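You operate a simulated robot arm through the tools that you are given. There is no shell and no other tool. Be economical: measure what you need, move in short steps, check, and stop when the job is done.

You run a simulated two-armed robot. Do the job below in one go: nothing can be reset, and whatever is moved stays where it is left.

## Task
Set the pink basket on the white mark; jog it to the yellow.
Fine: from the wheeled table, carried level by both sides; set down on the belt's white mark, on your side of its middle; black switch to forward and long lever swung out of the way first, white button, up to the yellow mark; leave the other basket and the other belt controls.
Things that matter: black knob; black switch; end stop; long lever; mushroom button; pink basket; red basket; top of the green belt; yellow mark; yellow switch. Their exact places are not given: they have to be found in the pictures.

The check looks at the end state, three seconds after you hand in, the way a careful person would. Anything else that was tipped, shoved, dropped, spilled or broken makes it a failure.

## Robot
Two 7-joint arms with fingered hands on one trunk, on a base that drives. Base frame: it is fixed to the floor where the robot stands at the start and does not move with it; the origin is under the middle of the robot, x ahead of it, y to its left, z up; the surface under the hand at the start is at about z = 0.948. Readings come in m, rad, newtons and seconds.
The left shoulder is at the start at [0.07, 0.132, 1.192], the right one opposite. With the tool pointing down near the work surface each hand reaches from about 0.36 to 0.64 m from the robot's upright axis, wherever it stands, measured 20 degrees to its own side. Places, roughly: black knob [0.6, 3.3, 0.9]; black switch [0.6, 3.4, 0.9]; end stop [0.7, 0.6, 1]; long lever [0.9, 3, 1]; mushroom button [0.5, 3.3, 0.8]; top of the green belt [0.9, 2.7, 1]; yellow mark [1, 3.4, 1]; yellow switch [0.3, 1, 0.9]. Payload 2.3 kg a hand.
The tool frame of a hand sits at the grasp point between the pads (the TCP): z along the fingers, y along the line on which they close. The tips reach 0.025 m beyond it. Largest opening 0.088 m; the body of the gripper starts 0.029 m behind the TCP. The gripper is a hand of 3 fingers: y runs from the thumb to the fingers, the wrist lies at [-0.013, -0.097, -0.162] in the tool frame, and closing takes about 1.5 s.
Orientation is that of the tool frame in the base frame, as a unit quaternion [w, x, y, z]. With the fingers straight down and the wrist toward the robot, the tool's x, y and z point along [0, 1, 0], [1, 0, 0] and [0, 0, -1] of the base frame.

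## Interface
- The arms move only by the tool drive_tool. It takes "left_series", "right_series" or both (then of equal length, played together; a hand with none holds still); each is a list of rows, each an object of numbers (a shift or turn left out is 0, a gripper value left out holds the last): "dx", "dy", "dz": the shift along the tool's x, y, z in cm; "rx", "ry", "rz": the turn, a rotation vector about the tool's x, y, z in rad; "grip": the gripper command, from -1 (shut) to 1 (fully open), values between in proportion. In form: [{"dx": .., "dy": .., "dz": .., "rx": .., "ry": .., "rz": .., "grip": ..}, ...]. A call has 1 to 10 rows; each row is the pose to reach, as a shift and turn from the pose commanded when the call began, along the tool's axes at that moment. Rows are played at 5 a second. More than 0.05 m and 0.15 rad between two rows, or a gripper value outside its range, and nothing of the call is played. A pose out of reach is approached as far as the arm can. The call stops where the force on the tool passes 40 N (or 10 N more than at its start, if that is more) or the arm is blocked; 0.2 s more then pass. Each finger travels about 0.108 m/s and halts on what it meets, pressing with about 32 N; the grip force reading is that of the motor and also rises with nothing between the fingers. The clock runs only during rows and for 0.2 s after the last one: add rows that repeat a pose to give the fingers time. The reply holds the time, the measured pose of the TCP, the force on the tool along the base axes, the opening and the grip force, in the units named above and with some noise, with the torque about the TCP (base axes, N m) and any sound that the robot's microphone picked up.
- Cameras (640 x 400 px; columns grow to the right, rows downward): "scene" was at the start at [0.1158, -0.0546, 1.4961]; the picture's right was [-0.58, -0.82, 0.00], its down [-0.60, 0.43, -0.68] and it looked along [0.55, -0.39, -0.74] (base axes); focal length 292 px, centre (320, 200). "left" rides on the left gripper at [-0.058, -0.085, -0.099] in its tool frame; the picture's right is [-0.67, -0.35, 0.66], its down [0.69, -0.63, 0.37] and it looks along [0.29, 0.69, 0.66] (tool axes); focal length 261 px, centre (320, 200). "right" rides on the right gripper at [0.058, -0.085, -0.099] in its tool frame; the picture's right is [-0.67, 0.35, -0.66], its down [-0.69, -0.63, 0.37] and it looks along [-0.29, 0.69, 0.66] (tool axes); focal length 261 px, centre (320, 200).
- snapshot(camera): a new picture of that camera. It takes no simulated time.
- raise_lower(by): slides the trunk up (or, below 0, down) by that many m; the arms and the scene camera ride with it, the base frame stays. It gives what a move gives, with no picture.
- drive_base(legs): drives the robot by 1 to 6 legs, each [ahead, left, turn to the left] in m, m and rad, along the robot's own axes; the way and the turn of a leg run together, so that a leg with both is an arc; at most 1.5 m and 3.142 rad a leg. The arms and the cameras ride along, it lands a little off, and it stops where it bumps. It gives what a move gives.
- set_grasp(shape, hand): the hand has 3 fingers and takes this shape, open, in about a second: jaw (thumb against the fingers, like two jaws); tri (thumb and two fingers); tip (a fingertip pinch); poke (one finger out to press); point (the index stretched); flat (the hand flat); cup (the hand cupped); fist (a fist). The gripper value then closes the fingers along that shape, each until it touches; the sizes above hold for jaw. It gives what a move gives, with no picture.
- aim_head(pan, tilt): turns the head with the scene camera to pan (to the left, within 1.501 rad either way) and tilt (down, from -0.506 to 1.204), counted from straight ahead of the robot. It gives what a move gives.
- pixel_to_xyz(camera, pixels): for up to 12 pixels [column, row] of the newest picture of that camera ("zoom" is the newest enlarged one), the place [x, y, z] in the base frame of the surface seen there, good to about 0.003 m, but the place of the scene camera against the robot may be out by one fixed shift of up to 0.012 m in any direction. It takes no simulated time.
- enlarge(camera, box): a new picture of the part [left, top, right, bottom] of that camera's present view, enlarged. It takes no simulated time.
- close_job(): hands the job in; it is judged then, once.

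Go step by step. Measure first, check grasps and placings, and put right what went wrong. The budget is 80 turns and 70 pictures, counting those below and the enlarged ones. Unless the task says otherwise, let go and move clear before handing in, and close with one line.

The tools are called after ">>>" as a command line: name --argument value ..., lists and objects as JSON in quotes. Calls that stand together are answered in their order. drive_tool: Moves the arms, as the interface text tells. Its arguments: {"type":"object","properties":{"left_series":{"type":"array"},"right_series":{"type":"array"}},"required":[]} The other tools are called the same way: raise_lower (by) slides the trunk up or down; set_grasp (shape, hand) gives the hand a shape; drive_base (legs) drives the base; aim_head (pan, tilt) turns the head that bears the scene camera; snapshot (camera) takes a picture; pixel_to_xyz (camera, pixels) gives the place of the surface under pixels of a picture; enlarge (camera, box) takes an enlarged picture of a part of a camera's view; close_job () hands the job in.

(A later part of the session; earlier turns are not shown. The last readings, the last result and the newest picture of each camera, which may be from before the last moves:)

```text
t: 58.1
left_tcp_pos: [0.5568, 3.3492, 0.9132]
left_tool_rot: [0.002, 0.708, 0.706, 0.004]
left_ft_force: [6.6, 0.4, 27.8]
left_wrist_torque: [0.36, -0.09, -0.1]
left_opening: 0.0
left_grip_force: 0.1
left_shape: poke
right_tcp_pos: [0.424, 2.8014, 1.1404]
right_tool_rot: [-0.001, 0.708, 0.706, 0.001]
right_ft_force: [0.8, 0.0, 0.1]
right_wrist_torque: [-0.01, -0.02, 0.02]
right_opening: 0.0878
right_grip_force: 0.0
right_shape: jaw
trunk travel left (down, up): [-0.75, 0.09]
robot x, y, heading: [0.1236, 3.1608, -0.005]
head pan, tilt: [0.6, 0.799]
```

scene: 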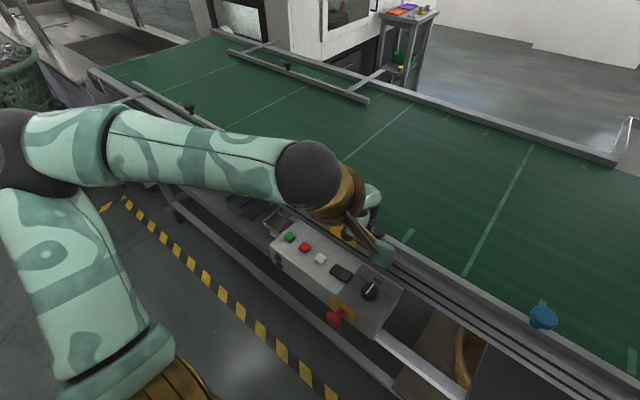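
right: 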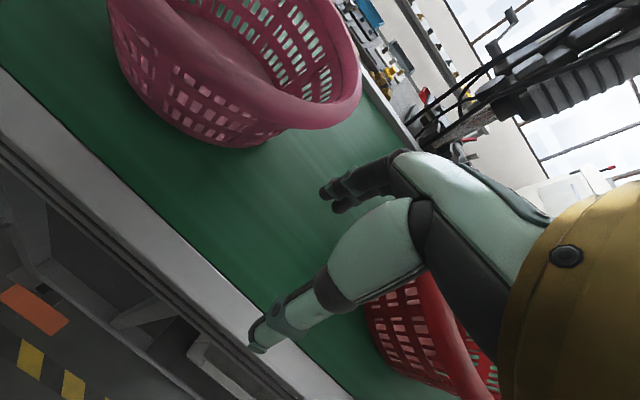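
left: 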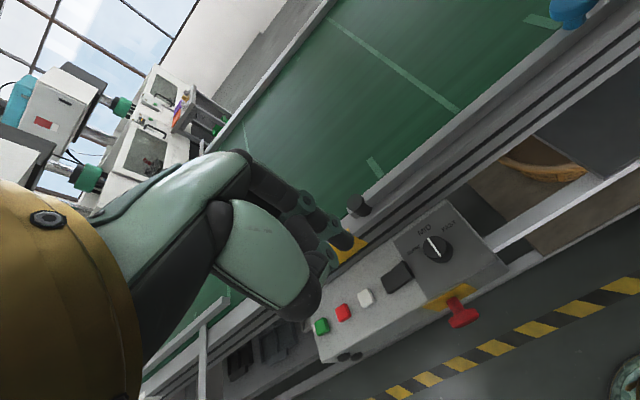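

Contact with 28 N at TCP z 0.913. I lift and inspect the rocker.

>>> drive_tool --left_series '[{"dz": -3}, {"dz": -7}, {"dz": -12}, {"dz": -12, "dx": 5}, {"dz": -12, "dx": 8}, {"dz": -12, "dx": 8}]'

>>> enlarge --camera "left" --box '[340, 150, 580, 300]'

>>> enlarge --camera "scene" --box '[270, 210, 430, 310]'

```text
t: 59.5
left_tcp_pos: [0.5571, 3.4291, 1.0294]
left_tool_rot: [0.0, 0.708, 0.706, 0.0]
left_ft_force: [-1.0, -0.2, 0.8]
left_wrist_torque: [0.03, -0.02, 0.0]
left_opening: 0.0
left_grip_force: 0.0
left_shape: poke
right_tcp_pos: [0.4264, 2.8021, 1.1398]
right_tool_rot: [-0.001, 0.709, 0.706, 0.001]
right_ft_force: [-1.0, -0.6, -0.8]
right_wrist_torque: [0.02, -0.01, 0.02]
right_opening: 0.0874
right_grip_force: 0.1
right_shape: jaw
trunk travel left (down, up): [-0.75, 0.09]
robot x, y, heading: [0.1243, 3.1625, -0.001]
head pan, tilt: [0.6, 0.799]
```

```text
2.67 times, centred on (460, 225) of left
```

zoom: 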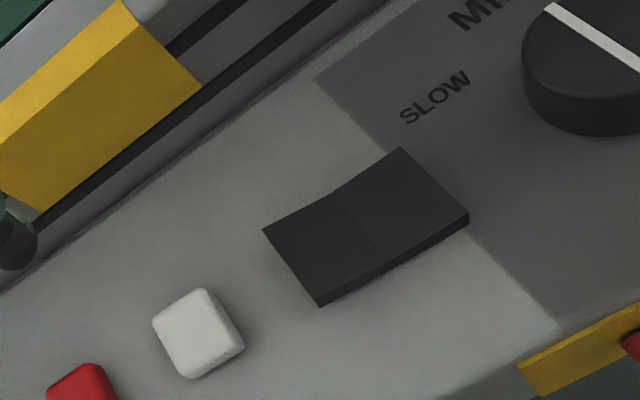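

```text
4.00 times, centred on (350, 260) of scene
```

zoom: 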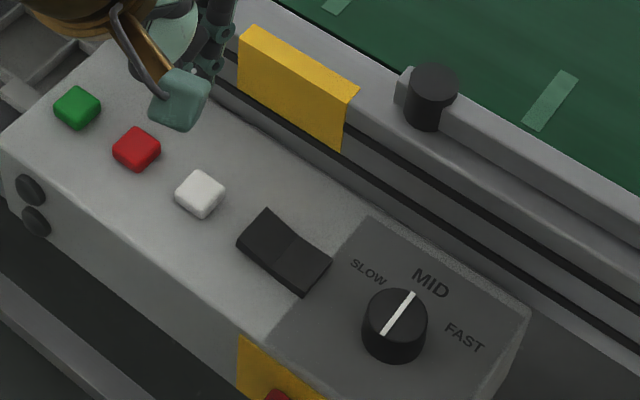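

The rocker's −y half is down now (zoom (300,270)) and the dial is unchanged. I return to jaw shape, raise the left hand, and drive back to the pink basket.

>>> set_grasp --shape "jaw" --hand "left"

>>> drive_tool --left_series '[{"dz": -5}, {"dz": -10}, {"dz": -15}, {"dz": -20}, {"dz": -22}, {"dz": -22}]' --right_series '[{"dz": -4}, {"dz": -8}, {"dz": -11}, {"dz": -11}, {"dz": -11}, {"dz": -11}]'

>>> drive_base --legs '[[-0.57, 0, 0], [0, -1.2, 0], [0, -1.2, 0], [0, -0.95, 0], [0.3, 0, 0]]'

>>> aim_head --pan 0.0 --tilt 0.8

>>> snapshot --camera "scene"

```text
t: 60.5
left_tcp_pos: [0.5572, 3.4302, 1.0306]
left_tool_rot: [0.002, 0.708, 0.707, 0.0]
left_ft_force: [-0.1, -0.4, -0.1]
left_wrist_torque: [0.01, -0.01, -0.02]
left_opening: 0.0879
left_grip_force: 0.1
left_shape: jaw
right_tcp_pos: [0.4248, 2.803, 1.1411]
right_tool_rot: [0.0, 0.709, 0.706, 0.0]
right_ft_force: [1.1, 0.3, 0.2]
right_wrist_torque: [0.0, 0.01, 0.0]
right_opening: 0.0877
right_grip_force: 0.1
right_shape: jaw
trunk travel left (down, up): [-0.75, 0.09]
robot x, y, heading: [0.126, 3.1631, -0.002]
head pan, tilt: [0.6, 0.799]
```

```text
t: 61.9
left_tcp_pos: [0.5582, 3.4312, 1.2489]
left_tool_rot: [0.0, 0.708, 0.706, -0.001]
left_ft_force: [-0.2, -0.2, 0.0]
left_wrist_torque: [0.01, 0.02, 0.0]
left_opening: 0.0879
left_grip_force: 0.1
left_shape: jaw
right_tcp_pos: [0.4267, 2.805, 1.2499]
right_tool_rot: [0.001, 0.709, 0.705, 0.001]
right_ft_force: [0.2, -0.6, -0.4]
right_wrist_torque: [0.0, 0.0, -0.02]
right_opening: 0.0874
right_grip_force: 0.0
right_shape: jaw
trunk travel left (down, up): [-0.75, 0.09]
robot x, y, heading: [0.1243, 3.1644, -0.006]
head pan, tilt: [0.6, 0.799]
```

```text
t: 82.8
left_tcp_pos: [0.2674, 0.0435, 1.25]
left_tool_rot: [0.002, 0.712, 0.702, 0.0]
left_ft_force: [-0.6, 0.0, 0.3]
left_wrist_torque: [0.0, 0.0, -0.01]
left_opening: 0.0879
left_grip_force: 0.0
left_shape: jaw
right_tcp_pos: [0.1245, -0.5833, 1.2521]
right_tool_rot: [0.0, 0.713, 0.702, 0.0]
right_ft_force: [-1.0, -0.1, -0.3]
right_wrist_torque: [-0.01, -0.01, 0.02]
right_opening: 0.0877
right_grip_force: 0.1
right_shape: jaw
trunk travel left (down, up): [-0.75, 0.09]
robot x, y, heading: [-0.1711, -0.2194, -0.012]
head pan, tilt: [0.6, 0.799]
```

```text
t: 83.8
left_tcp_pos: [0.2687, 0.0436, 1.249]
left_tool_rot: [0.001, 0.713, 0.701, -0.001]
left_ft_force: [-0.3, -0.6, 0.5]
left_wrist_torque: [0.01, 0.0, 0.03]
left_opening: 0.088
left_grip_force: 0.0
left_shape: jaw
right_tcp_pos: [0.1287, -0.5818, 1.2511]
right_tool_rot: [-0.001, 0.713, 0.702, 0.001]
right_ft_force: [0.5, 0.2, -0.3]
right_wrist_torque: [0.01, -0.01, -0.03]
right_opening: 0.0877
right_grip_force: 0.0
right_shape: jaw
trunk travel left (down, up): [-0.75, 0.09]
robot x, y, heading: [-0.1747, -0.2154, -0.014]
head pan, tilt: [0.0, 0.799]
```

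```text
36 pictures are left
```

scene: 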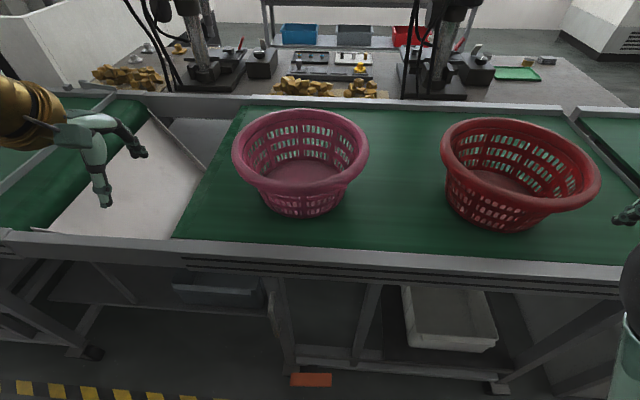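

Both baskets are in clear view. I measure the pink rim: left (235,150), right (367,155), near (298,192), far (298,110).

>>> pixel_to_xyz --camera "scene" --pixels '[[236, 150], [366, 156], [298, 190], [298, 112], [250, 180], [350, 180], [258, 119], [345, 122], [298, 215], [302, 170], [444, 150], [298, 238]]'

```text
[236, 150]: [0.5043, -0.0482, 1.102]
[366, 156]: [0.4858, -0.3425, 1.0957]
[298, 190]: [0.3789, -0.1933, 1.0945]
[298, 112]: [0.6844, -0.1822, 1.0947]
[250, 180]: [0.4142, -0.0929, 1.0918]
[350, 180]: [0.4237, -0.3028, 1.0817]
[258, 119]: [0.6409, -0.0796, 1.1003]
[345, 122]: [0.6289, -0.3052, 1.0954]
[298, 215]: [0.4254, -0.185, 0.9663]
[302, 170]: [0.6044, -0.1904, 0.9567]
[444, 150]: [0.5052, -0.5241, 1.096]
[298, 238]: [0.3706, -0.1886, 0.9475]
```

Pink rim centre ≈(0.53,−0.195), outer radius ≈0.153, top z≈1.098. I drive up to centre on it.

>>> drive_base --legs '[[0.135, 0.02, 0.014]]'

```text
t: 85.1
left_tcp_pos: [0.3933, 0.0671, 1.2499]
left_tool_rot: [0.001, 0.708, 0.706, 0.002]
left_ft_force: [0.4, -0.3, 0.0]
left_wrist_torque: [0.04, 0.0, -0.02]
left_opening: 0.088
left_grip_force: 0.1
left_shape: jaw
right_tcp_pos: [0.2619, -0.5592, 1.2515]
right_tool_rot: [0.001, 0.708, 0.706, 0.002]
right_ft_force: [-0.8, -0.5, -0.4]
right_wrist_torque: [-0.01, -0.01, 0.0]
right_opening: 0.0875
right_grip_force: 0.1
right_shape: jaw
trunk travel left (down, up): [-0.75, 0.09]
robot x, y, heading: [-0.0376, -0.1994, -0.001]
head pan, tilt: [0.0, 0.799]
```

I turn both hands to face the basket's sides while moving above them.

>>> drive_tool --left_series '[{"rz": 0.148, "dx": -0.9, "dy": 1.4}, {"rz": 0.296, "dx": -1.8, "dy": 2.8}, {"rz": 0.444, "dx": -2.7, "dy": 4.2}, {"rz": 0.592, "dx": -3.5, "dy": 5.6}, {"rz": 0.74, "dx": -4.4, "dy": 7}, {"rz": 0.888, "dx": -5.3, "dy": 8.4}, {"rz": 1.036, "dx": -6.1, "dy": 9.8}, {"rz": 1.184, "dx": -7, "dy": 11.2}, {"rz": 1.332, "dx": -7.9, "dy": 12.5}, {"rz": 1.48, "dx": -8.7, "dy": 13.7}]' --right_series '[{"rz": -0.148, "dx": 1.9, "dy": 2.7}, {"rz": -0.296, "dx": 3.8, "dy": 5.4}, {"rz": -0.444, "dx": 5.7, "dy": 8.1}, {"rz": -0.592, "dx": 7.6, "dy": 10.8}, {"rz": -0.74, "dx": 9.5, "dy": 13.5}, {"rz": -0.888, "dx": 11.4, "dy": 16.2}, {"rz": -1.036, "dx": 13.3, "dy": 18.9}, {"rz": -1.184, "dx": 15.2, "dy": 21.6}, {"rz": -1.332, "dx": 17.1, "dy": 24.3}, {"rz": -1.48, "dx": 18.9, "dy": 26.8}]'

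>>> snapshot --camera "scene"

```text
t: 87.3
left_tcp_pos: [0.4513, -0.0869, 1.1947]
left_tool_rot: [0.027, 0.991, 0.13, 0.005]
left_ft_force: [-0.5, 0.0, -0.5]
left_wrist_torque: [0.01, 0.03, 0.02]
left_opening: 0.088
left_grip_force: 0.0
left_shape: jaw
left hand out of reach, approached as far as the arm can: row 5, 6, 7, 8, 9, 10
right_tcp_pos: [0.416, -0.3295, 1.2352]
right_tool_rot: [0.0, 0.047, 0.999, 0.0]
right_ft_force: [-0.1, 0.2, -0.2]
right_wrist_torque: [-0.04, 0.02, 0.01]
right_opening: 0.0878
right_grip_force: 0.0
right_shape: jaw
right hand out of reach, approached as far as the arm can: row 7, 8, 9, 10
trunk travel left (down, up): [-0.75, 0.09]
robot x, y, heading: [-0.0402, -0.1993, 0.002]
head pan, tilt: [0.0, 0.799]
```

```text
35 pictures are left
```

scene: 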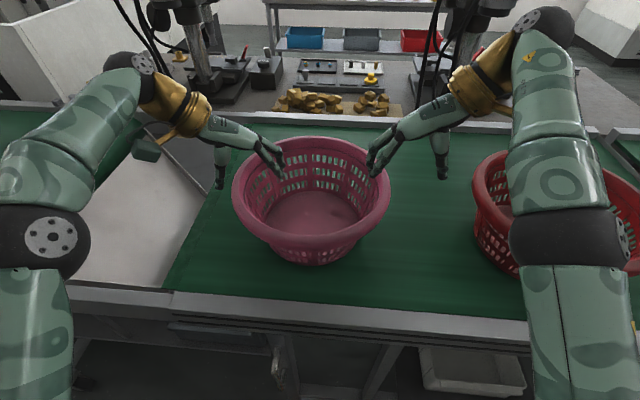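

With the hands sideways the arms can't reach that far at this height. I creep the base 4 cm forward and tilt the hands 0.3 rad so that the wrists come back, hovering just above the rim.

>>> drive_base --legs '[[0.04, 0.004, 0]]'

>>> drive_tool --left_series '[{"dx": -2, "dz": 3, "ry": 0.1, "rz": 0.03}, {"dx": -4, "dz": 6, "dy": 1, "ry": 0.2, "rz": 0.06}, {"dx": -4, "dz": 9, "dy": 2.8, "ry": 0.3, "rz": 0.09}, {"dx": -4, "dz": 9, "dy": 2.8, "ry": 0.3, "rz": 0.09}, {"dx": -4, "dz": 9, "dy": 2.8, "ry": 0.3, "rz": 0.09}]' --right_series '[{"dx": 2, "dz": 3, "ry": -0.1, "rz": -0.03}, {"dx": 4, "dz": 6, "dy": 1, "ry": -0.2, "rz": -0.06}, {"dx": 4, "dz": 9, "dy": 2.8, "ry": -0.3, "rz": -0.09}, {"dx": 4, "dz": 9, "dy": 2.8, "ry": -0.3, "rz": -0.09}, {"dx": 4, "dz": 9, "dy": 2.8, "ry": -0.3, "rz": -0.09}]'

>>> pixel_to_xyz --camera "scene" --pixels '[[300, 305], [300, 318], [300, 330], [280, 370]]'

```text
t: 88.2
left_tcp_pos: [0.4826, -0.0827, 1.1992]
left_tool_rot: [0.028, 0.991, 0.132, 0.009]
left_ft_force: [0.0, -0.5, 0.5]
left_wrist_torque: [0.01, -0.04, 0.02]
left_opening: 0.0882
left_grip_force: 0.1
left_shape: jaw
right_tcp_pos: [0.448, -0.3259, 1.2396]
right_tool_rot: [0.003, 0.046, 0.999, 0.0]
right_ft_force: [-0.2, 0.2, 0.9]
right_wrist_torque: [-0.02, -0.06, 0.01]
right_opening: 0.088
right_grip_force: 0.1
right_shape: jaw
trunk travel left (down, up): [-0.75, 0.09]
robot x, y, heading: [0.0026, -0.1954, -0.004]
head pan, tilt: [0.0, 0.799]
```

```text
t: 89.4
left_tcp_pos: [0.4511, -0.1241, 1.1094]
left_tool_rot: [0.008, 0.983, 0.09, 0.159]
left_ft_force: [-7.3, 3.0, 25.5]
left_wrist_torque: [1.73, 0.18, 0.46]
left_opening: 0.088
left_grip_force: 0.0
left_shape: jaw
right_tcp_pos: [0.4098, -0.2962, 1.1533]
right_tool_rot: [0.156, 0.008, 0.988, 0.002]
right_ft_force: [0.8, -1.3, 0.8]
right_wrist_torque: [-0.01, 0.01, 0.01]
right_opening: 0.0877
right_grip_force: 0.0
right_shape: jaw
trunk travel left (down, up): [-0.75, 0.09]
robot x, y, heading: [0.002, -0.1944, -0.0]
head pan, tilt: [0.0, 0.799]
```

```text
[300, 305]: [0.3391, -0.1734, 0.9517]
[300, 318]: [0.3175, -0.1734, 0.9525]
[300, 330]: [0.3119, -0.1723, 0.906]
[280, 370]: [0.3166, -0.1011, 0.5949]
```

The commanded pose had followed the actual one, so the left hand came down onto the rim (25 N). I raise it at once and then spread both hands to above the rim's sides.

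>>> drive_tool --left_series '[{"dx": 1, "dy": 0.1, "dz": -3}, {"dx": 1.9, "dy": 0.26, "dz": -5.7}, {"dx": 4, "dy": -1.3, "dz": -4.8, "rz": 0.05}, {"dx": 6.1, "dy": -2.8, "dz": -4, "rz": 0.1}, {"dx": 8.2, "dy": -4.4, "dz": -3.1, "rz": 0.15}, {"dx": 10.3, "dy": -5.9, "dz": -2.2, "rz": 0.17}, {"dx": 10.3, "dy": -5.9, "dz": -2.2, "rz": 0.17}]' --right_series '[{"dx": -0.6, "dz": -1.9}, {"dx": -0.6, "dz": -1.9}, {"dx": -3.4, "dy": -1.1, "dz": -0.7}, {"dx": -6.2, "dy": -2.2, "dz": 0.5}, {"dx": -9, "dy": -3.3, "dz": 1.8}, {"dx": -11.7, "dy": -4.4, "dz": 3}, {"dx": -11.7, "dy": -4.4, "dz": 3}]'

>>> snapshot --camera "scene"

```text
t: 91.0
left_tcp_pos: [0.5286, -0.0526, 1.156]
left_tool_rot: [-0.005, 0.988, 0.005, 0.155]
left_ft_force: [0.6, 0.2, 0.9]
left_wrist_torque: [0.01, -0.01, 0.02]
left_opening: 0.0879
left_grip_force: 0.1
left_shape: jaw
left hand out of reach, approached as far as the arm can: row 6, 7
right_tcp_pos: [0.5279, -0.3319, 1.1552]
right_tool_rot: [0.149, 0.002, 0.989, -0.008]
right_ft_force: [0.4, -0.1, 0.5]
right_wrist_torque: [-0.03, -0.02, 0.0]
right_opening: 0.0879
right_grip_force: 0.0
right_shape: jaw
right hand out of reach, approached as far as the arm can: row 6, 7
trunk travel left (down, up): [-0.75, 0.09]
robot x, y, heading: [0.004, -0.1946, -0.002]
head pan, tilt: [0.0, 0.799]
```

```text
34 pictures are left
```

scene: 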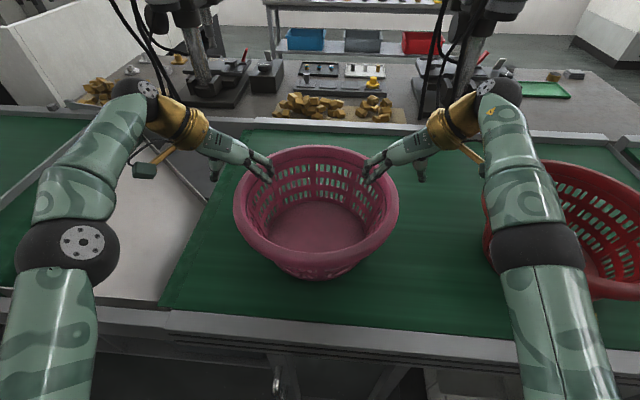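

Hands hover on either side. I re-measure the rim and the right elbow's clearance from the red basket.

>>> pixel_to_xyz --camera "scene" --pixels '[[236, 205], [398, 205], [318, 260], [318, 148], [250, 175], [385, 178], [535, 260], [575, 250], [530, 210], [260, 170], [375, 172], [560, 165]]'

>>> snapshot --camera "left"

>>> snapshot --camera "right"

```text
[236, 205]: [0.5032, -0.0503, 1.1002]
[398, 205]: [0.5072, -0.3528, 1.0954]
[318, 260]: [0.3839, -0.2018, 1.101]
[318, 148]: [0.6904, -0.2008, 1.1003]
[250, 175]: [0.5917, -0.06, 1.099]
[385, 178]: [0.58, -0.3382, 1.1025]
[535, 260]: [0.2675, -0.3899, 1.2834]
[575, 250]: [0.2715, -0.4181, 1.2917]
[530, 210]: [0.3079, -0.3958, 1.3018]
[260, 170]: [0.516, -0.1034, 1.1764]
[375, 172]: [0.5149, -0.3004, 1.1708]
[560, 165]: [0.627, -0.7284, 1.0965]
```

```text
33 pictures are left
```

left: 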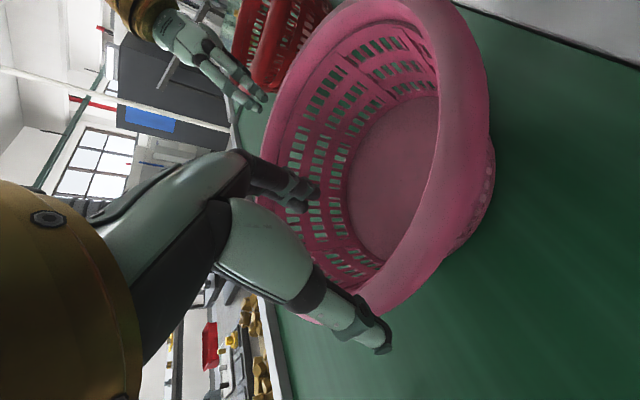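

```text
32 pictures are left
```

right: 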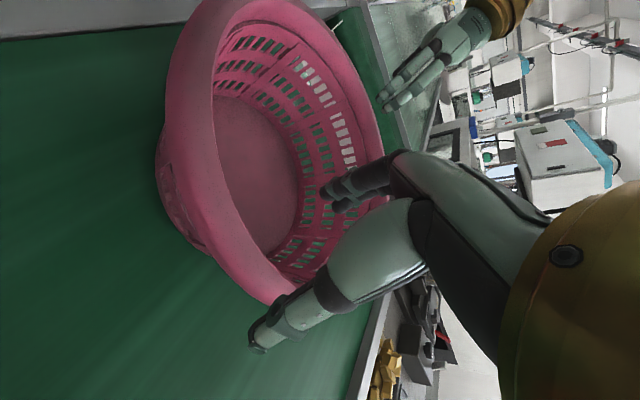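

Basket centre is now (0.537,−0.201), radius 0.1535; the elbow clears the red basket. I raise the trunk 5 cm and lower the hands as much (to gain reach), centring on the lip.

>>> raise_lower --by 0.05

>>> drive_tool --left_series '[{"dx": -0.6, "dy": 0.2, "dz": 2.5}, {"dx": -1.15, "dy": 0.5, "dz": 4.9}, {"dx": -1.15, "dy": 0.5, "dz": 4.9}, {"dx": -1.15, "dy": 0.5, "dz": 4.9}]' --right_series '[{"dx": 0.6, "dy": -0.6, "dz": 2.5}, {"dx": 1.1, "dy": -1.1, "dz": 4.9}, {"dx": 1.1, "dy": -1.1, "dz": 4.9}, {"dx": 1.1, "dy": -1.1, "dz": 4.9}]'

```text
t: 91.9
left_tcp_pos: [0.5302, -0.0538, 1.2056]
left_tool_rot: [-0.005, 0.988, 0.005, 0.153]
left_ft_force: [0.2, 0.6, -0.2]
left_wrist_torque: [-0.01, 0.01, 0.02]
left_opening: 0.0883
left_grip_force: 0.1
left_shape: jaw
right_tcp_pos: [0.53, -0.336, 1.2038]
right_tool_rot: [0.149, 0.002, 0.989, -0.007]
right_ft_force: [0.0, -0.5, -1.0]
right_wrist_torque: [0.0, 0.0, 0.06]
right_opening: 0.0878
right_grip_force: 0.2
right_shape: jaw
trunk travel left (down, up): [-0.8, 0.04]
robot x, y, heading: [-0.0036, -0.1927, -0.001]
head pan, tilt: [0.0, 0.799]
```

```text
t: 92.9
left_tcp_pos: [0.5345, -0.0588, 1.1563]
left_tool_rot: [-0.006, 0.988, 0.006, 0.153]
left_ft_force: [0.2, -0.3, -1.0]
left_wrist_torque: [-0.01, 0.03, 0.02]
left_opening: 0.0881
left_grip_force: 0.1
left_shape: jaw
right_tcp_pos: [0.5331, -0.3453, 1.1544]
right_tool_rot: [0.149, 0.001, 0.989, -0.006]
right_ft_force: [0.1, 0.3, 0.1]
right_wrist_torque: [-0.02, 0.02, 0.02]
right_opening: 0.0879
right_grip_force: 0.0
right_shape: jaw
trunk travel left (down, up): [-0.8, 0.04]
robot x, y, heading: [-0.0002, -0.1977, -0.006]
head pan, tilt: [0.0, 0.799]
```

Positions are right. I lower the trunk over the rim in two stages.

>>> raise_lower --by -0.04

>>> snapshot --camera "left"

>>> snapshot --camera "right"

```text
t: 93.8
left_tcp_pos: [0.5352, -0.0595, 1.1153]
left_tool_rot: [-0.006, 0.988, 0.006, 0.154]
left_ft_force: [-0.2, -0.3, -0.2]
left_wrist_torque: [0.01, -0.03, -0.01]
left_opening: 0.0876
left_grip_force: 0.0
left_shape: jaw
right_tcp_pos: [0.5345, -0.3457, 1.1142]
right_tool_rot: [0.15, 0.002, 0.989, -0.007]
right_ft_force: [-0.2, 0.0, -0.6]
right_wrist_torque: [-0.01, -0.01, 0.0]
right_opening: 0.0879
right_grip_force: 0.0
right_shape: jaw
trunk travel left (down, up): [-0.76, 0.08]
robot x, y, heading: [0.0015, -0.1947, 0.0]
head pan, tilt: [0.0, 0.799]
```

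```text
31 pictures are left
```

left: 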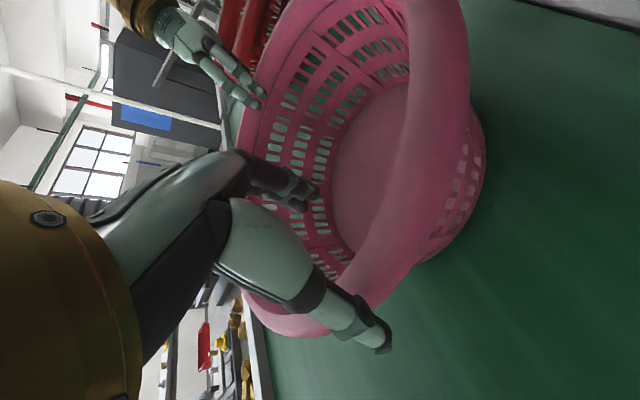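

```text
30 pictures are left
```

right: 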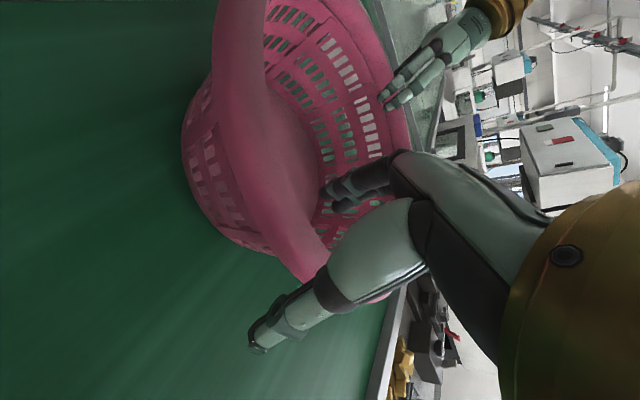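

The rim sits between thumb and fingers on both sides. I lower 2.8 cm more and close both.

>>> raise_lower --by -0.028

>>> drive_tool --left_series '[{"grip": 0.4}, {"grip": 0}, {"grip": -0.5}, {"grip": -1}, {"grip": -1}, {"grip": -1}, {"grip": -1}]' --right_series '[{"grip": 0.4}, {"grip": 0}, {"grip": -0.5}, {"grip": -1}, {"grip": -1}, {"grip": -1}, {"grip": -1}]'

>>> snapshot --camera "scene"

```text
t: 94.5
left_tcp_pos: [0.5341, -0.0596, 1.0876]
left_tool_rot: [-0.005, 0.988, 0.005, 0.154]
left_ft_force: [-0.4, -0.1, 0.2]
left_wrist_torque: [0.0, 0.0, -0.01]
left_opening: 0.0879
left_grip_force: 0.1
left_shape: jaw
right_tcp_pos: [0.5334, -0.3465, 1.0855]
right_tool_rot: [0.15, 0.001, 0.989, -0.007]
right_ft_force: [-0.5, 0.1, -0.7]
right_wrist_torque: [0.03, -0.01, 0.01]
right_opening: 0.088
right_grip_force: 0.1
right_shape: jaw
trunk travel left (down, up): [-0.732, 0.108]
robot x, y, heading: [0.0043, -0.1957, -0.004]
head pan, tilt: [0.0, 0.799]
```

```text
t: 96.1
left_tcp_pos: [0.5365, -0.0593, 1.0886]
left_tool_rot: [-0.006, 0.988, 0.005, 0.154]
left_ft_force: [-0.5, 1.5, 0.0]
left_wrist_torque: [-0.46, 0.02, -0.09]
left_opening: 0.0266
left_grip_force: 31.5
left_shape: jaw
right_tcp_pos: [0.5329, -0.3458, 1.0869]
right_tool_rot: [0.149, 0.002, 0.989, -0.007]
right_ft_force: [-0.6, -1.2, -0.3]
right_wrist_torque: [0.44, 0.02, 0.13]
right_opening: 0.027
right_grip_force: 31.8
right_shape: jaw
trunk travel left (down, up): [-0.732, 0.108]
robot x, y, heading: [-0.0005, -0.1949, -0.002]
head pan, tilt: [0.0, 0.799]
```

```text
29 pictures are left
```

scene: 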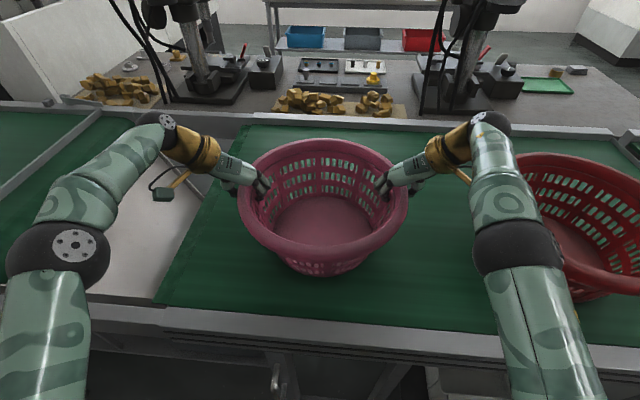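

Both hands hold the lip (31 N, 0.027 m). I lift with the trunk and check that it hangs level.

>>> raise_lower --by 0.1

>>> snapshot --camera "scene"

>>> pixel_to_xyz --camera "scene" --pixels '[[240, 205], [405, 208], [322, 260], [322, 143], [258, 160], [390, 160], [322, 225]]'

```text
t: 97.4
left_tcp_pos: [0.5347, -0.0597, 1.1861]
left_tool_rot: [-0.005, 0.988, 0.005, 0.153]
left_ft_force: [0.5, 1.2, -2.0]
left_wrist_torque: [-0.42, 0.0, -0.07]
left_opening: 0.0267
left_grip_force: 31.7
left_shape: jaw
right_tcp_pos: [0.534, -0.3462, 1.1855]
right_tool_rot: [0.15, 0.002, 0.989, -0.008]
right_ft_force: [0.3, -1.2, -1.4]
right_wrist_torque: [0.48, 0.01, 0.1]
right_opening: 0.0267
right_grip_force: 32.1
right_shape: jaw
trunk travel left (down, up): [-0.832, 0.008]
robot x, y, heading: [0.0029, -0.1982, -0.003]
head pan, tilt: [0.0, 0.799]
```

```text
28 pictures are left
```

scene: 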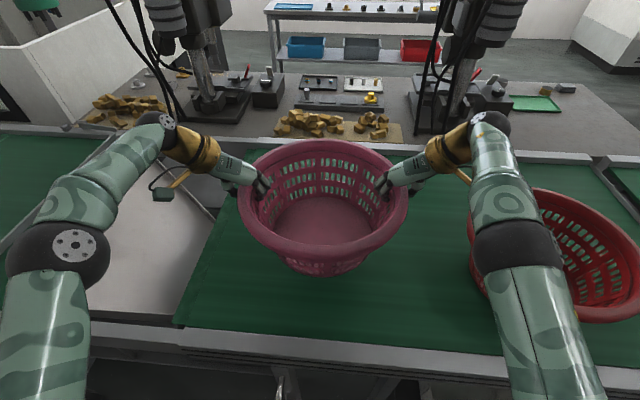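

```text
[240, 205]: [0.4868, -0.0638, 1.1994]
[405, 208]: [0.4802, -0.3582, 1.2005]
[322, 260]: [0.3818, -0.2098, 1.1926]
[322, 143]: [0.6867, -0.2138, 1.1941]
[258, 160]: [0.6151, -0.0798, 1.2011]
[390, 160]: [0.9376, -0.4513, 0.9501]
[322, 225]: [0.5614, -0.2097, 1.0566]
```

It hangs level (rim z 1.19–1.20 all around). I back off and drive left to the white mark in stages.

>>> drive_base --legs '[[-0.5, 0, 0], [0, 1.42, 0]]'

>>> drive_base --legs '[[0, 1.42, 0], [0, 1.42, 0]]'

>>> snapshot --camera "scene"

```text
t: 107.0
left_tcp_pos: [0.0306, 1.3703, 1.1872]
left_tool_rot: [-0.007, 0.988, 0.012, 0.154]
left_ft_force: [0.0, 1.5, -1.0]
left_wrist_torque: [-0.4, -0.02, -0.11]
left_opening: 0.0263
left_grip_force: 32.6
left_shape: jaw
right_tcp_pos: [0.0338, 1.083, 1.1849]
right_tool_rot: [0.15, -0.006, 0.989, -0.006]
right_ft_force: [-0.9, -1.4, -0.8]
right_wrist_torque: [0.45, 0.01, 0.14]
right_opening: 0.0268
right_grip_force: 32.0
right_shape: jaw
trunk travel left (down, up): [-0.832, 0.008]
robot x, y, heading: [-0.5047, 1.2248, 0.014]
head pan, tilt: [0.0, 0.799]
```

```text
t: 120.8
left_tcp_pos: [-0.0076, 4.2196, 1.1869]
left_tool_rot: [-0.009, 0.988, 0.018, 0.153]
left_ft_force: [0.4, 1.7, -1.7]
left_wrist_torque: [-0.4, -0.01, -0.06]
left_opening: 0.0264
left_grip_force: 31.6
left_shape: jaw
right_tcp_pos: [-0.001, 3.9323, 1.1852]
right_tool_rot: [0.15, -0.012, 0.989, -0.005]
right_ft_force: [-0.8, -0.8, -1.1]
right_wrist_torque: [0.5, 0.03, 0.13]
right_opening: 0.0269
right_grip_force: 31.2
right_shape: jaw
trunk travel left (down, up): [-0.832, 0.008]
robot x, y, heading: [-0.542, 4.0707, 0.025]
head pan, tilt: [0.0, 0.799]
```

```text
27 pictures are left
```

scene: 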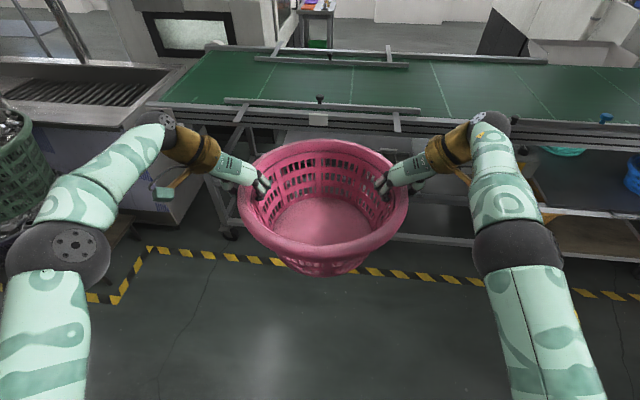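

The white plate is at (318,118). I measure it and the guide from here.

>>> pixel_to_xyz --camera "scene" --pixels '[[318, 114], [318, 119], [310, 119], [328, 119], [319, 99], [230, 100], [415, 109], [300, 104], [318, 125], [330, 57], [355, 85], [318, 132]]'

>>> drive_base --legs '[[0, 0.04, -0.115], [0.55, 0, 0]]'

```text
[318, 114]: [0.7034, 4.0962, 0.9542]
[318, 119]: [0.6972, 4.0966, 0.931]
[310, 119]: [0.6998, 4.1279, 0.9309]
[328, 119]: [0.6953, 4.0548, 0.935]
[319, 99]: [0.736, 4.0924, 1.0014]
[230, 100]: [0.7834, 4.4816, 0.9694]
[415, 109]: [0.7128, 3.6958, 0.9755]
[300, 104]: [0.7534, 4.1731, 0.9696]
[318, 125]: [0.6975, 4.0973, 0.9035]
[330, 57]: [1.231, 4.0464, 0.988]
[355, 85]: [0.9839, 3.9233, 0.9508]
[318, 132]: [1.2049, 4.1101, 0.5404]
```

```text
t: 124.5
left_tcp_pos: [0.5596, 4.153, 1.1884]
left_tool_rot: [0.001, 0.987, -0.036, 0.155]
left_ft_force: [-0.2, 1.2, -0.5]
left_wrist_torque: [-0.43, 0.03, -0.07]
left_opening: 0.0266
left_grip_force: 32.0
left_shape: jaw
right_tcp_pos: [0.5346, 3.8668, 1.1872]
right_tool_rot: [0.148, 0.043, 0.988, -0.013]
right_ft_force: [-0.3, -0.5, -1.4]
right_wrist_torque: [0.5, -0.05, 0.13]
right_opening: 0.0267
right_grip_force: 32.2
right_shape: jaw
trunk travel left (down, up): [-0.832, 0.008]
robot x, y, heading: [0.0176, 4.0595, -0.087]
head pan, tilt: [0.0, 0.799]
```

Hand middle is (0.547,4.010); the target centre is (0.905,4.073). I shift left then go ahead, over the guide.

>>> drive_base --legs '[[0, 0.094, 0], [0.22, 0, 0]]'

>>> snapshot --camera "scene"

```text
t: 126.9
left_tcp_pos: [0.7838, 4.2262, 1.1891]
left_tool_rot: [0.0, 0.987, -0.037, 0.155]
left_ft_force: [-0.3, 1.1, -1.4]
left_wrist_torque: [-0.4, 0.06, -0.09]
left_opening: 0.0265
left_grip_force: 32.3
left_shape: jaw
right_tcp_pos: [0.7599, 3.9402, 1.1878]
right_tool_rot: [0.15, 0.045, 0.988, -0.014]
right_ft_force: [-0.2, -1.0, -0.8]
right_wrist_torque: [0.51, -0.01, 0.11]
right_opening: 0.0268
right_grip_force: 32.3
right_shape: jaw
trunk travel left (down, up): [-0.832, 0.008]
robot x, y, heading: [0.2457, 4.1376, -0.089]
head pan, tilt: [0.0, 0.799]
```

```text
26 pictures are left
```

scene: 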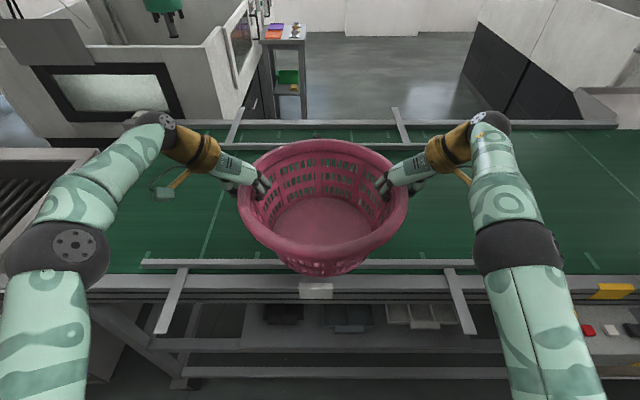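

Aligned with the white plate (316,290). 13 cm more ahead.

>>> drive_base --legs '[[0.132, 0, 0]]'

>>> snapshot --camera "scene"

```text
t: 128.2
left_tcp_pos: [0.9122, 4.2178, 1.1896]
left_tool_rot: [0.002, 0.987, -0.036, 0.156]
left_ft_force: [-1.5, 0.8, -1.0]
left_wrist_torque: [-0.46, -0.02, -0.08]
left_opening: 0.0264
left_grip_force: 32.2
left_shape: jaw
right_tcp_pos: [0.8878, 3.9323, 1.1889]
right_tool_rot: [0.151, 0.043, 0.987, -0.013]
right_ft_force: [-0.4, -1.2, -0.5]
right_wrist_torque: [0.46, -0.04, 0.1]
right_opening: 0.027
right_grip_force: 31.5
right_shape: jaw
trunk travel left (down, up): [-0.832, 0.008]
robot x, y, heading: [0.3756, 4.1245, -0.091]
head pan, tilt: [0.0, 0.799]
```

```text
25 pictures are left
```

scene: 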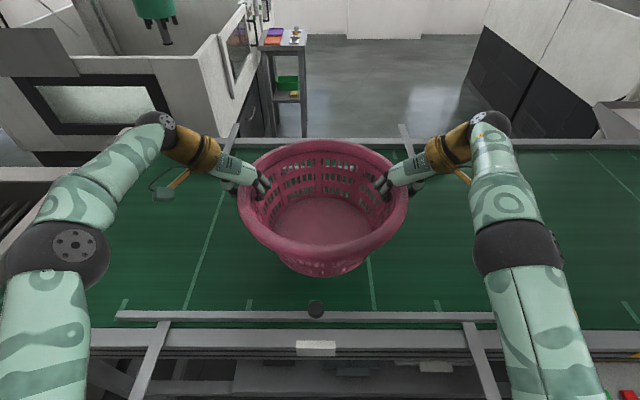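

Centre now (0.900,4.075). I lower the trunk by 9.6 cm and check contact.

>>> raise_lower --by -0.096

>>> snapshot --camera "scene"

```text
t: 129.5
left_tcp_pos: [0.9165, 4.2172, 1.0917]
left_tool_rot: [0.001, 0.987, -0.036, 0.154]
left_ft_force: [1.0, 1.5, -1.8]
left_wrist_torque: [-0.43, 0.02, -0.09]
left_opening: 0.0266
left_grip_force: 32.2
left_shape: jaw
right_tcp_pos: [0.8919, 3.9319, 1.0912]
right_tool_rot: [0.149, 0.044, 0.988, -0.012]
right_ft_force: [-0.6, -0.9, 0.2]
right_wrist_torque: [0.48, -0.02, 0.09]
right_opening: 0.027
right_grip_force: 32.1
right_shape: jaw
trunk travel left (down, up): [-0.736, 0.104]
robot x, y, heading: [0.375, 4.1242, -0.088]
head pan, tilt: [0.0, 0.799]
```

```text
24 pictures are left
```

scene: 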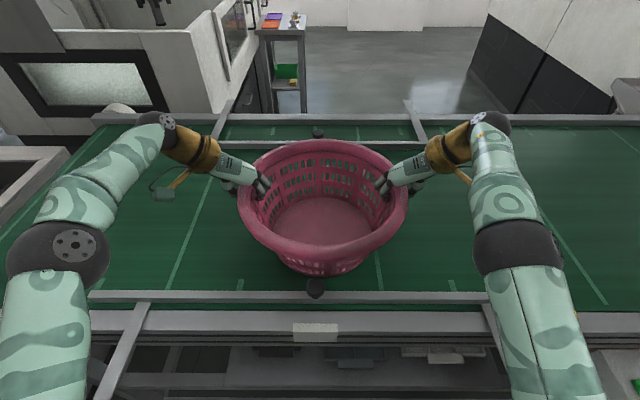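

Almost down; 4 mm more, then check forces.

>>> raise_lower --by -0.003

```text
t: 130.0
left_tcp_pos: [0.9165, 4.2175, 1.0879]
left_tool_rot: [0.001, 0.987, -0.036, 0.154]
left_ft_force: [0.0, 2.1, 0.1]
left_wrist_torque: [-0.44, 0.01, -0.09]
left_opening: 0.0266
left_grip_force: 32.4
left_shape: jaw
right_tcp_pos: [0.892, 3.9327, 1.0881]
right_tool_rot: [0.149, 0.042, 0.988, -0.013]
right_ft_force: [-0.9, -1.2, -0.2]
right_wrist_torque: [0.52, -0.02, 0.14]
right_opening: 0.0269
right_grip_force: 32.2
right_shape: jaw
trunk travel left (down, up): [-0.733, 0.107]
robot x, y, heading: [0.3727, 4.1242, -0.084]
head pan, tilt: [0.0, 0.799]
```

The vertical load has gone to zero, so it rests on the belt. I open both hands and raise the trunk.

>>> drive_tool --left_series '[{"grip": -0.4}, {"grip": 0}, {"grip": 0.5}, {"grip": 1}, {"grip": 1}, {"grip": 1}]' --right_series '[{"grip": -0.4}, {"grip": 0}, {"grip": 0.5}, {"grip": 1}, {"grip": 1}, {"grip": 1}]'

>>> raise_lower --by 0.1

>>> snapshot --camera "scene"

>>> pixel_to_xyz --camera "scene" --pixels '[[322, 260], [322, 150]]'

```text
t: 131.4
left_tcp_pos: [0.9159, 4.2169, 1.0889]
left_tool_rot: [0.001, 0.987, -0.036, 0.154]
left_ft_force: [0.2, -0.4, -0.1]
left_wrist_torque: [0.0, -0.03, 0.02]
left_opening: 0.0873
left_grip_force: 0.1
left_shape: jaw
right_tcp_pos: [0.8919, 3.9307, 1.0873]
right_tool_rot: [0.149, 0.043, 0.988, -0.013]
right_ft_force: [0.4, -0.9, -0.6]
right_wrist_torque: [-0.02, 0.01, 0.02]
right_opening: 0.0875
right_grip_force: 0.1
right_shape: jaw
trunk travel left (down, up): [-0.733, 0.107]
robot x, y, heading: [0.3701, 4.1271, -0.083]
head pan, tilt: [0.0, 0.799]
```

```text
t: 132.8
left_tcp_pos: [0.9164, 4.2172, 1.1871]
left_tool_rot: [0.001, 0.987, -0.036, 0.154]
left_ft_force: [1.1, -0.3, -0.6]
left_wrist_torque: [-0.05, 0.0, 0.01]
left_opening: 0.0878
left_grip_force: 0.1
left_shape: jaw
right_tcp_pos: [0.8917, 3.9312, 1.1878]
right_tool_rot: [0.149, 0.042, 0.988, -0.014]
right_ft_force: [0.7, -0.1, -0.7]
right_wrist_torque: [-0.01, 0.0, 0.02]
right_opening: 0.0875
right_grip_force: 0.1
right_shape: jaw
trunk travel left (down, up): [-0.833, 0.007]
robot x, y, heading: [0.3719, 4.1218, -0.085]
head pan, tilt: [0.0, 0.799]
```

```text
23 pictures are left
```

scene: 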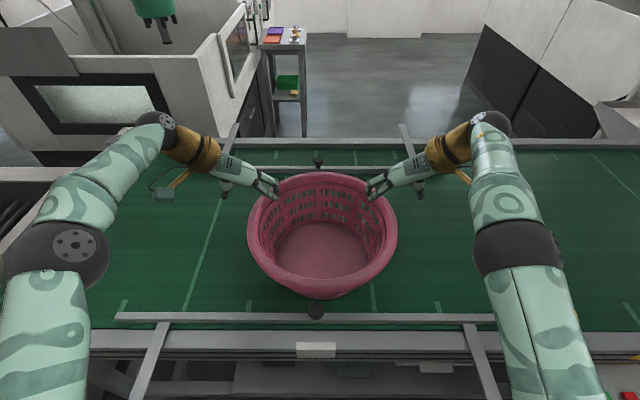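

```text
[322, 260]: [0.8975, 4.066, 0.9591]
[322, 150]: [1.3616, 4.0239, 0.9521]
```

The basket stands at the white plate, centre ≈(0.90,4.075). I back away, straighten the hands, and then go press the white button.

>>> drive_base --legs '[[-0.4, 0, 0], [0, -0.3, 0.085]]'

>>> drive_tool --left_series '[{"dx": -2.1, "dy": -1.9, "dz": -0.7, "ry": -0.1}, {"dx": -4.2, "dy": -3.7, "dz": -1.4, "ry": -0.2}, {"dx": -6.3, "dy": -5.5, "dz": -2, "ry": -0.3}, {"dx": -8.4, "dy": -7.3, "dz": -2.7, "ry": -0.3}, {"dx": -10.4, "dy": -9.2, "dz": -3.4, "ry": -0.3}, {"dx": -12.4, "dy": -11, "dz": -4, "ry": -0.3}, {"dx": -12.4, "dy": -11, "dz": -4, "ry": -0.3}, {"dx": -12.4, "dy": -11, "dz": -4, "ry": -0.3}]' --right_series '[{"dx": 2.7, "dy": -2.6, "dz": -0.85, "ry": 0.1}, {"dx": 5.5, "dy": -5.2, "dz": -1.7, "ry": 0.2}, {"dx": 8.2, "dy": -7.8, "dz": -2.55, "ry": 0.3}, {"dx": 11, "dy": -10.5, "dz": -3.4, "ry": 0.3}, {"dx": 13.7, "dy": -13.1, "dz": -4.25, "ry": 0.3}, {"dx": 16.5, "dy": -15.7, "dz": -5.1, "ry": 0.3}, {"dx": 19.2, "dy": -18.4, "dz": -5.95, "ry": 0.3}, {"dx": 21.5, "dy": -21, "dz": -6.6, "ry": 0.3}]'

>>> drive_tool --left_series '[{"rz": -0.149}, {"rz": -0.298}, {"rz": -0.447}, {"rz": -0.596}, {"rz": -0.745}, {"rz": -0.894}, {"rz": -1.043}, {"rz": -1.192}, {"rz": -1.341}, {"rz": -1.49}]' --right_series '[{"rz": 0.149}, {"rz": 0.298}, {"rz": 0.447}, {"rz": 0.596}, {"rz": 0.745}, {"rz": 0.894}, {"rz": 1.043}, {"rz": 1.192}, {"rz": 1.341}, {"rz": 1.49}]'

>>> set_grasp --shape "poke" --hand "left"

```text
t: 136.9
left_tcp_pos: [0.5019, 3.9983, 1.1881]
left_tool_rot: [-0.004, 0.988, 0.004, 0.153]
left_ft_force: [0.1, -1.2, 0.0]
left_wrist_torque: [-0.01, 0.0, -0.01]
left_opening: 0.0876
left_grip_force: 0.0
left_shape: jaw
right_tcp_pos: [0.4994, 3.7121, 1.1872]
right_tool_rot: [0.149, 0.003, 0.989, -0.008]
right_ft_force: [-0.5, 0.5, 0.2]
right_wrist_torque: [0.01, -0.01, 0.01]
right_opening: 0.0875
right_grip_force: 0.1
right_shape: jaw
trunk travel left (down, up): [-0.833, 0.007]
robot x, y, heading: [-0.0292, 3.8598, -0.009]
head pan, tilt: [0.0, 0.799]
```

```text
t: 138.7
left_tcp_pos: [0.3696, 4.104, 1.1916]
left_tool_rot: [-0.006, 1.0, 0.004, 0.005]
left_ft_force: [0.2, -0.2, 0.1]
left_wrist_torque: [-0.01, 0.08, 0.01]
left_opening: 0.0875
left_grip_force: 0.1
left_shape: jaw
right_tcp_pos: [0.2713, 3.5012, 1.1879]
right_tool_rot: [0.0, 0.004, 1.0, -0.007]
right_ft_force: [0.0, -0.4, 0.4]
right_wrist_torque: [0.02, -0.01, 0.02]
right_opening: 0.0877
right_grip_force: 0.0
right_shape: jaw
trunk travel left (down, up): [-0.833, 0.007]
robot x, y, heading: [-0.033, 3.862, -0.003]
head pan, tilt: [0.0, 0.799]
```

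```text
t: 140.9
left_tcp_pos: [0.3713, 4.1037, 1.1905]
left_tool_rot: [0.001, 0.732, 0.682, 0.008]
left_ft_force: [0.0, 0.6, -0.9]
left_wrist_torque: [0.0, -0.02, 0.02]
left_opening: 0.0877
left_grip_force: 0.0
left_shape: jaw
right_tcp_pos: [0.2729, 3.5009, 1.1896]
right_tool_rot: [0.004, 0.682, 0.731, -0.005]
right_ft_force: [0.4, -0.9, 0.4]
right_wrist_torque: [0.0, -0.02, 0.0]
right_opening: 0.0876
right_grip_force: 0.1
right_shape: jaw
trunk travel left (down, up): [-0.833, 0.007]
robot x, y, heading: [-0.0342, 3.8571, -0.004]
head pan, tilt: [0.0, 0.799]
```

```text
t: 141.8
left_tcp_pos: [0.3719, 4.1052, 1.1902]
left_tool_rot: [0.0, 0.733, 0.681, 0.007]
left_ft_force: [0.3, 0.1, -0.2]
left_wrist_torque: [0.0, 0.02, 0.03]
left_opening: 0.0
left_grip_force: 0.0
left_shape: poke
right_tcp_pos: [0.2731, 3.5016, 1.1895]
right_tool_rot: [0.005, 0.68, 0.733, -0.004]
right_ft_force: [0.5, 0.2, -0.5]
right_wrist_torque: [-0.01, 0.05, 0.03]
right_opening: 0.0874
right_grip_force: 0.1
right_shape: jaw
trunk travel left (down, up): [-0.833, 0.007]
robot x, y, heading: [-0.029, 3.8609, -0.004]
head pan, tilt: [0.0, 0.799]
```

Left is in poke shape. I drive to in front of the control box.

>>> drive_base --legs '[[0, -0.63, 0], [0.15, 0, 0]]'

>>> drive_tool --left_series '[{"rz": -0.07}, {"rz": -0.07}]'

>>> aim_head --pan 0.7 --tilt 0.65

>>> snapshot --camera "scene"

>>> snapshot --camera "left"

```text
t: 146.3
left_tcp_pos: [0.513, 3.4626, 1.1929]
left_tool_rot: [0.001, 0.733, 0.68, 0.009]
left_ft_force: [0.4, 0.1, -0.1]
left_wrist_torque: [0.01, 0.01, -0.02]
left_opening: 0.0
left_grip_force: 0.0
left_shape: poke
right_tcp_pos: [0.4128, 2.8592, 1.1927]
right_tool_rot: [0.005, 0.682, 0.731, -0.004]
right_ft_force: [-0.4, 0.1, 0.4]
right_wrist_torque: [0.01, 0.0, 0.03]
right_opening: 0.0877
right_grip_force: 0.1
right_shape: jaw
trunk travel left (down, up): [-0.833, 0.007]
robot x, y, heading: [0.1124, 3.2228, -0.014]
head pan, tilt: [0.0, 0.799]
```

```text
t: 146.9
left_tcp_pos: [0.5143, 3.462, 1.1917]
left_tool_rot: [0.001, 0.709, 0.706, 0.006]
left_ft_force: [-0.2, -0.2, 0.5]
left_wrist_torque: [-0.02, 0.04, -0.01]
left_opening: 0.0
left_grip_force: 0.0
left_shape: poke
right_tcp_pos: [0.4143, 2.8593, 1.1904]
right_tool_rot: [0.004, 0.683, 0.73, -0.004]
right_ft_force: [0.3, -0.6, -0.2]
right_wrist_torque: [0.02, -0.01, 0.02]
right_opening: 0.0877
right_grip_force: 0.0
right_shape: jaw
trunk travel left (down, up): [-0.833, 0.007]
robot x, y, heading: [0.1129, 3.2207, -0.012]
head pan, tilt: [0.0, 0.799]
```

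```text
t: 148.0
left_tcp_pos: [0.5169, 3.4632, 1.1908]
left_tool_rot: [0.0, 0.71, 0.705, 0.005]
left_ft_force: [-0.6, -0.4, 0.1]
left_wrist_torque: [0.0, 0.03, 0.02]
left_opening: 0.0
left_grip_force: 0.0
left_shape: poke
right_tcp_pos: [0.4152, 2.8593, 1.1908]
right_tool_rot: [0.004, 0.683, 0.731, -0.004]
right_ft_force: [1.2, 0.0, 0.1]
right_wrist_torque: [0.01, 0.04, -0.01]
right_opening: 0.088
right_grip_force: 0.0
right_shape: jaw
trunk travel left (down, up): [-0.833, 0.007]
robot x, y, heading: [0.1131, 3.2222, -0.009]
head pan, tilt: [0.7, 0.649]
```

```text
22 pictures are left
```

scene: 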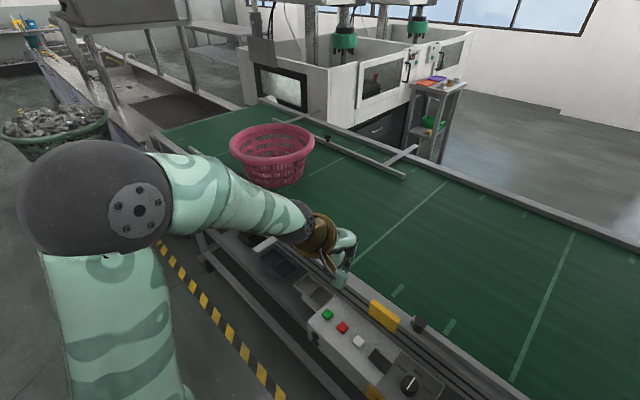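

```text
21 pictures are left
```

left: 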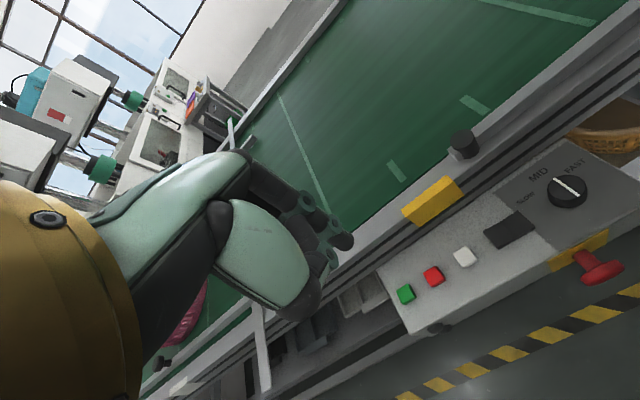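

Good view: white button (465,257) in left, pink basket (270,155) in scene. I measure the button and basket.

>>> pixel_to_xyz --camera "left" --pixels '[[465, 256], [433, 275], [432, 203], [405, 293], [510, 228]]'

>>> pixel_to_xyz --camera "scene" --pixels '[[231, 145], [313, 140], [284, 160], [275, 125], [383, 312], [358, 341]]'

```text
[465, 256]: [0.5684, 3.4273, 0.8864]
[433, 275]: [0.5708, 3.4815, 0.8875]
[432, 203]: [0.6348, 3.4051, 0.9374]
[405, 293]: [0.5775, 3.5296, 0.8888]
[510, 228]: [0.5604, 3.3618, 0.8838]
```

```text
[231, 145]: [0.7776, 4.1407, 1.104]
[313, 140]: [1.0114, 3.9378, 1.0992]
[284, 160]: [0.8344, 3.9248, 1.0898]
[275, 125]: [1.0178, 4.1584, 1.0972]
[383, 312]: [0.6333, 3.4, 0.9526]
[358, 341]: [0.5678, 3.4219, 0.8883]
```

Button at (0.568,3.425,0.888). I move above it.

>>> drive_tool --left_series '[{"dx": -1.9, "dy": 2.6}, {"dx": -3.7, "dy": 5.1, "dz": 2}, {"dx": -3.7, "dy": 5.1, "dz": 7}, {"dx": -3.7, "dy": 5.1, "dz": 12}, {"dx": -3.7, "dy": 5.1, "dz": 17}, {"dx": -3.7, "dy": 5.1, "dz": 22}, {"dx": -3.7, "dy": 5.1, "dz": 25}, {"dx": -3.7, "dy": 5.1, "dz": 25}]'

>>> snapshot --camera "left"

```text
t: 149.8
left_tcp_pos: [0.5717, 3.4275, 0.9408]
left_tool_rot: [0.001, 0.709, 0.705, 0.008]
left_ft_force: [0.4, 0.3, 0.7]
left_wrist_torque: [-0.01, -0.01, 0.03]
left_opening: 0.0001
left_grip_force: 0.0
left_shape: poke
right_tcp_pos: [0.4161, 2.859, 1.1899]
right_tool_rot: [0.004, 0.683, 0.731, -0.005]
right_ft_force: [-0.4, -0.6, 0.6]
right_wrist_torque: [0.01, -0.01, 0.01]
right_opening: 0.0875
right_grip_force: 0.2
right_shape: jaw
trunk travel left (down, up): [-0.833, 0.007]
robot x, y, heading: [0.1124, 3.2228, -0.012]
head pan, tilt: [0.7, 0.649]
```

```text
20 pictures are left
```

left: 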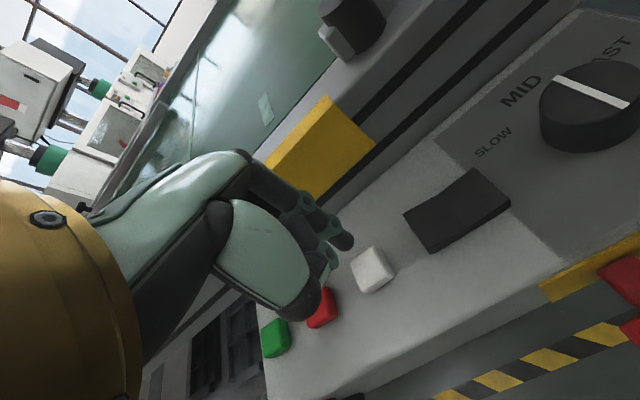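

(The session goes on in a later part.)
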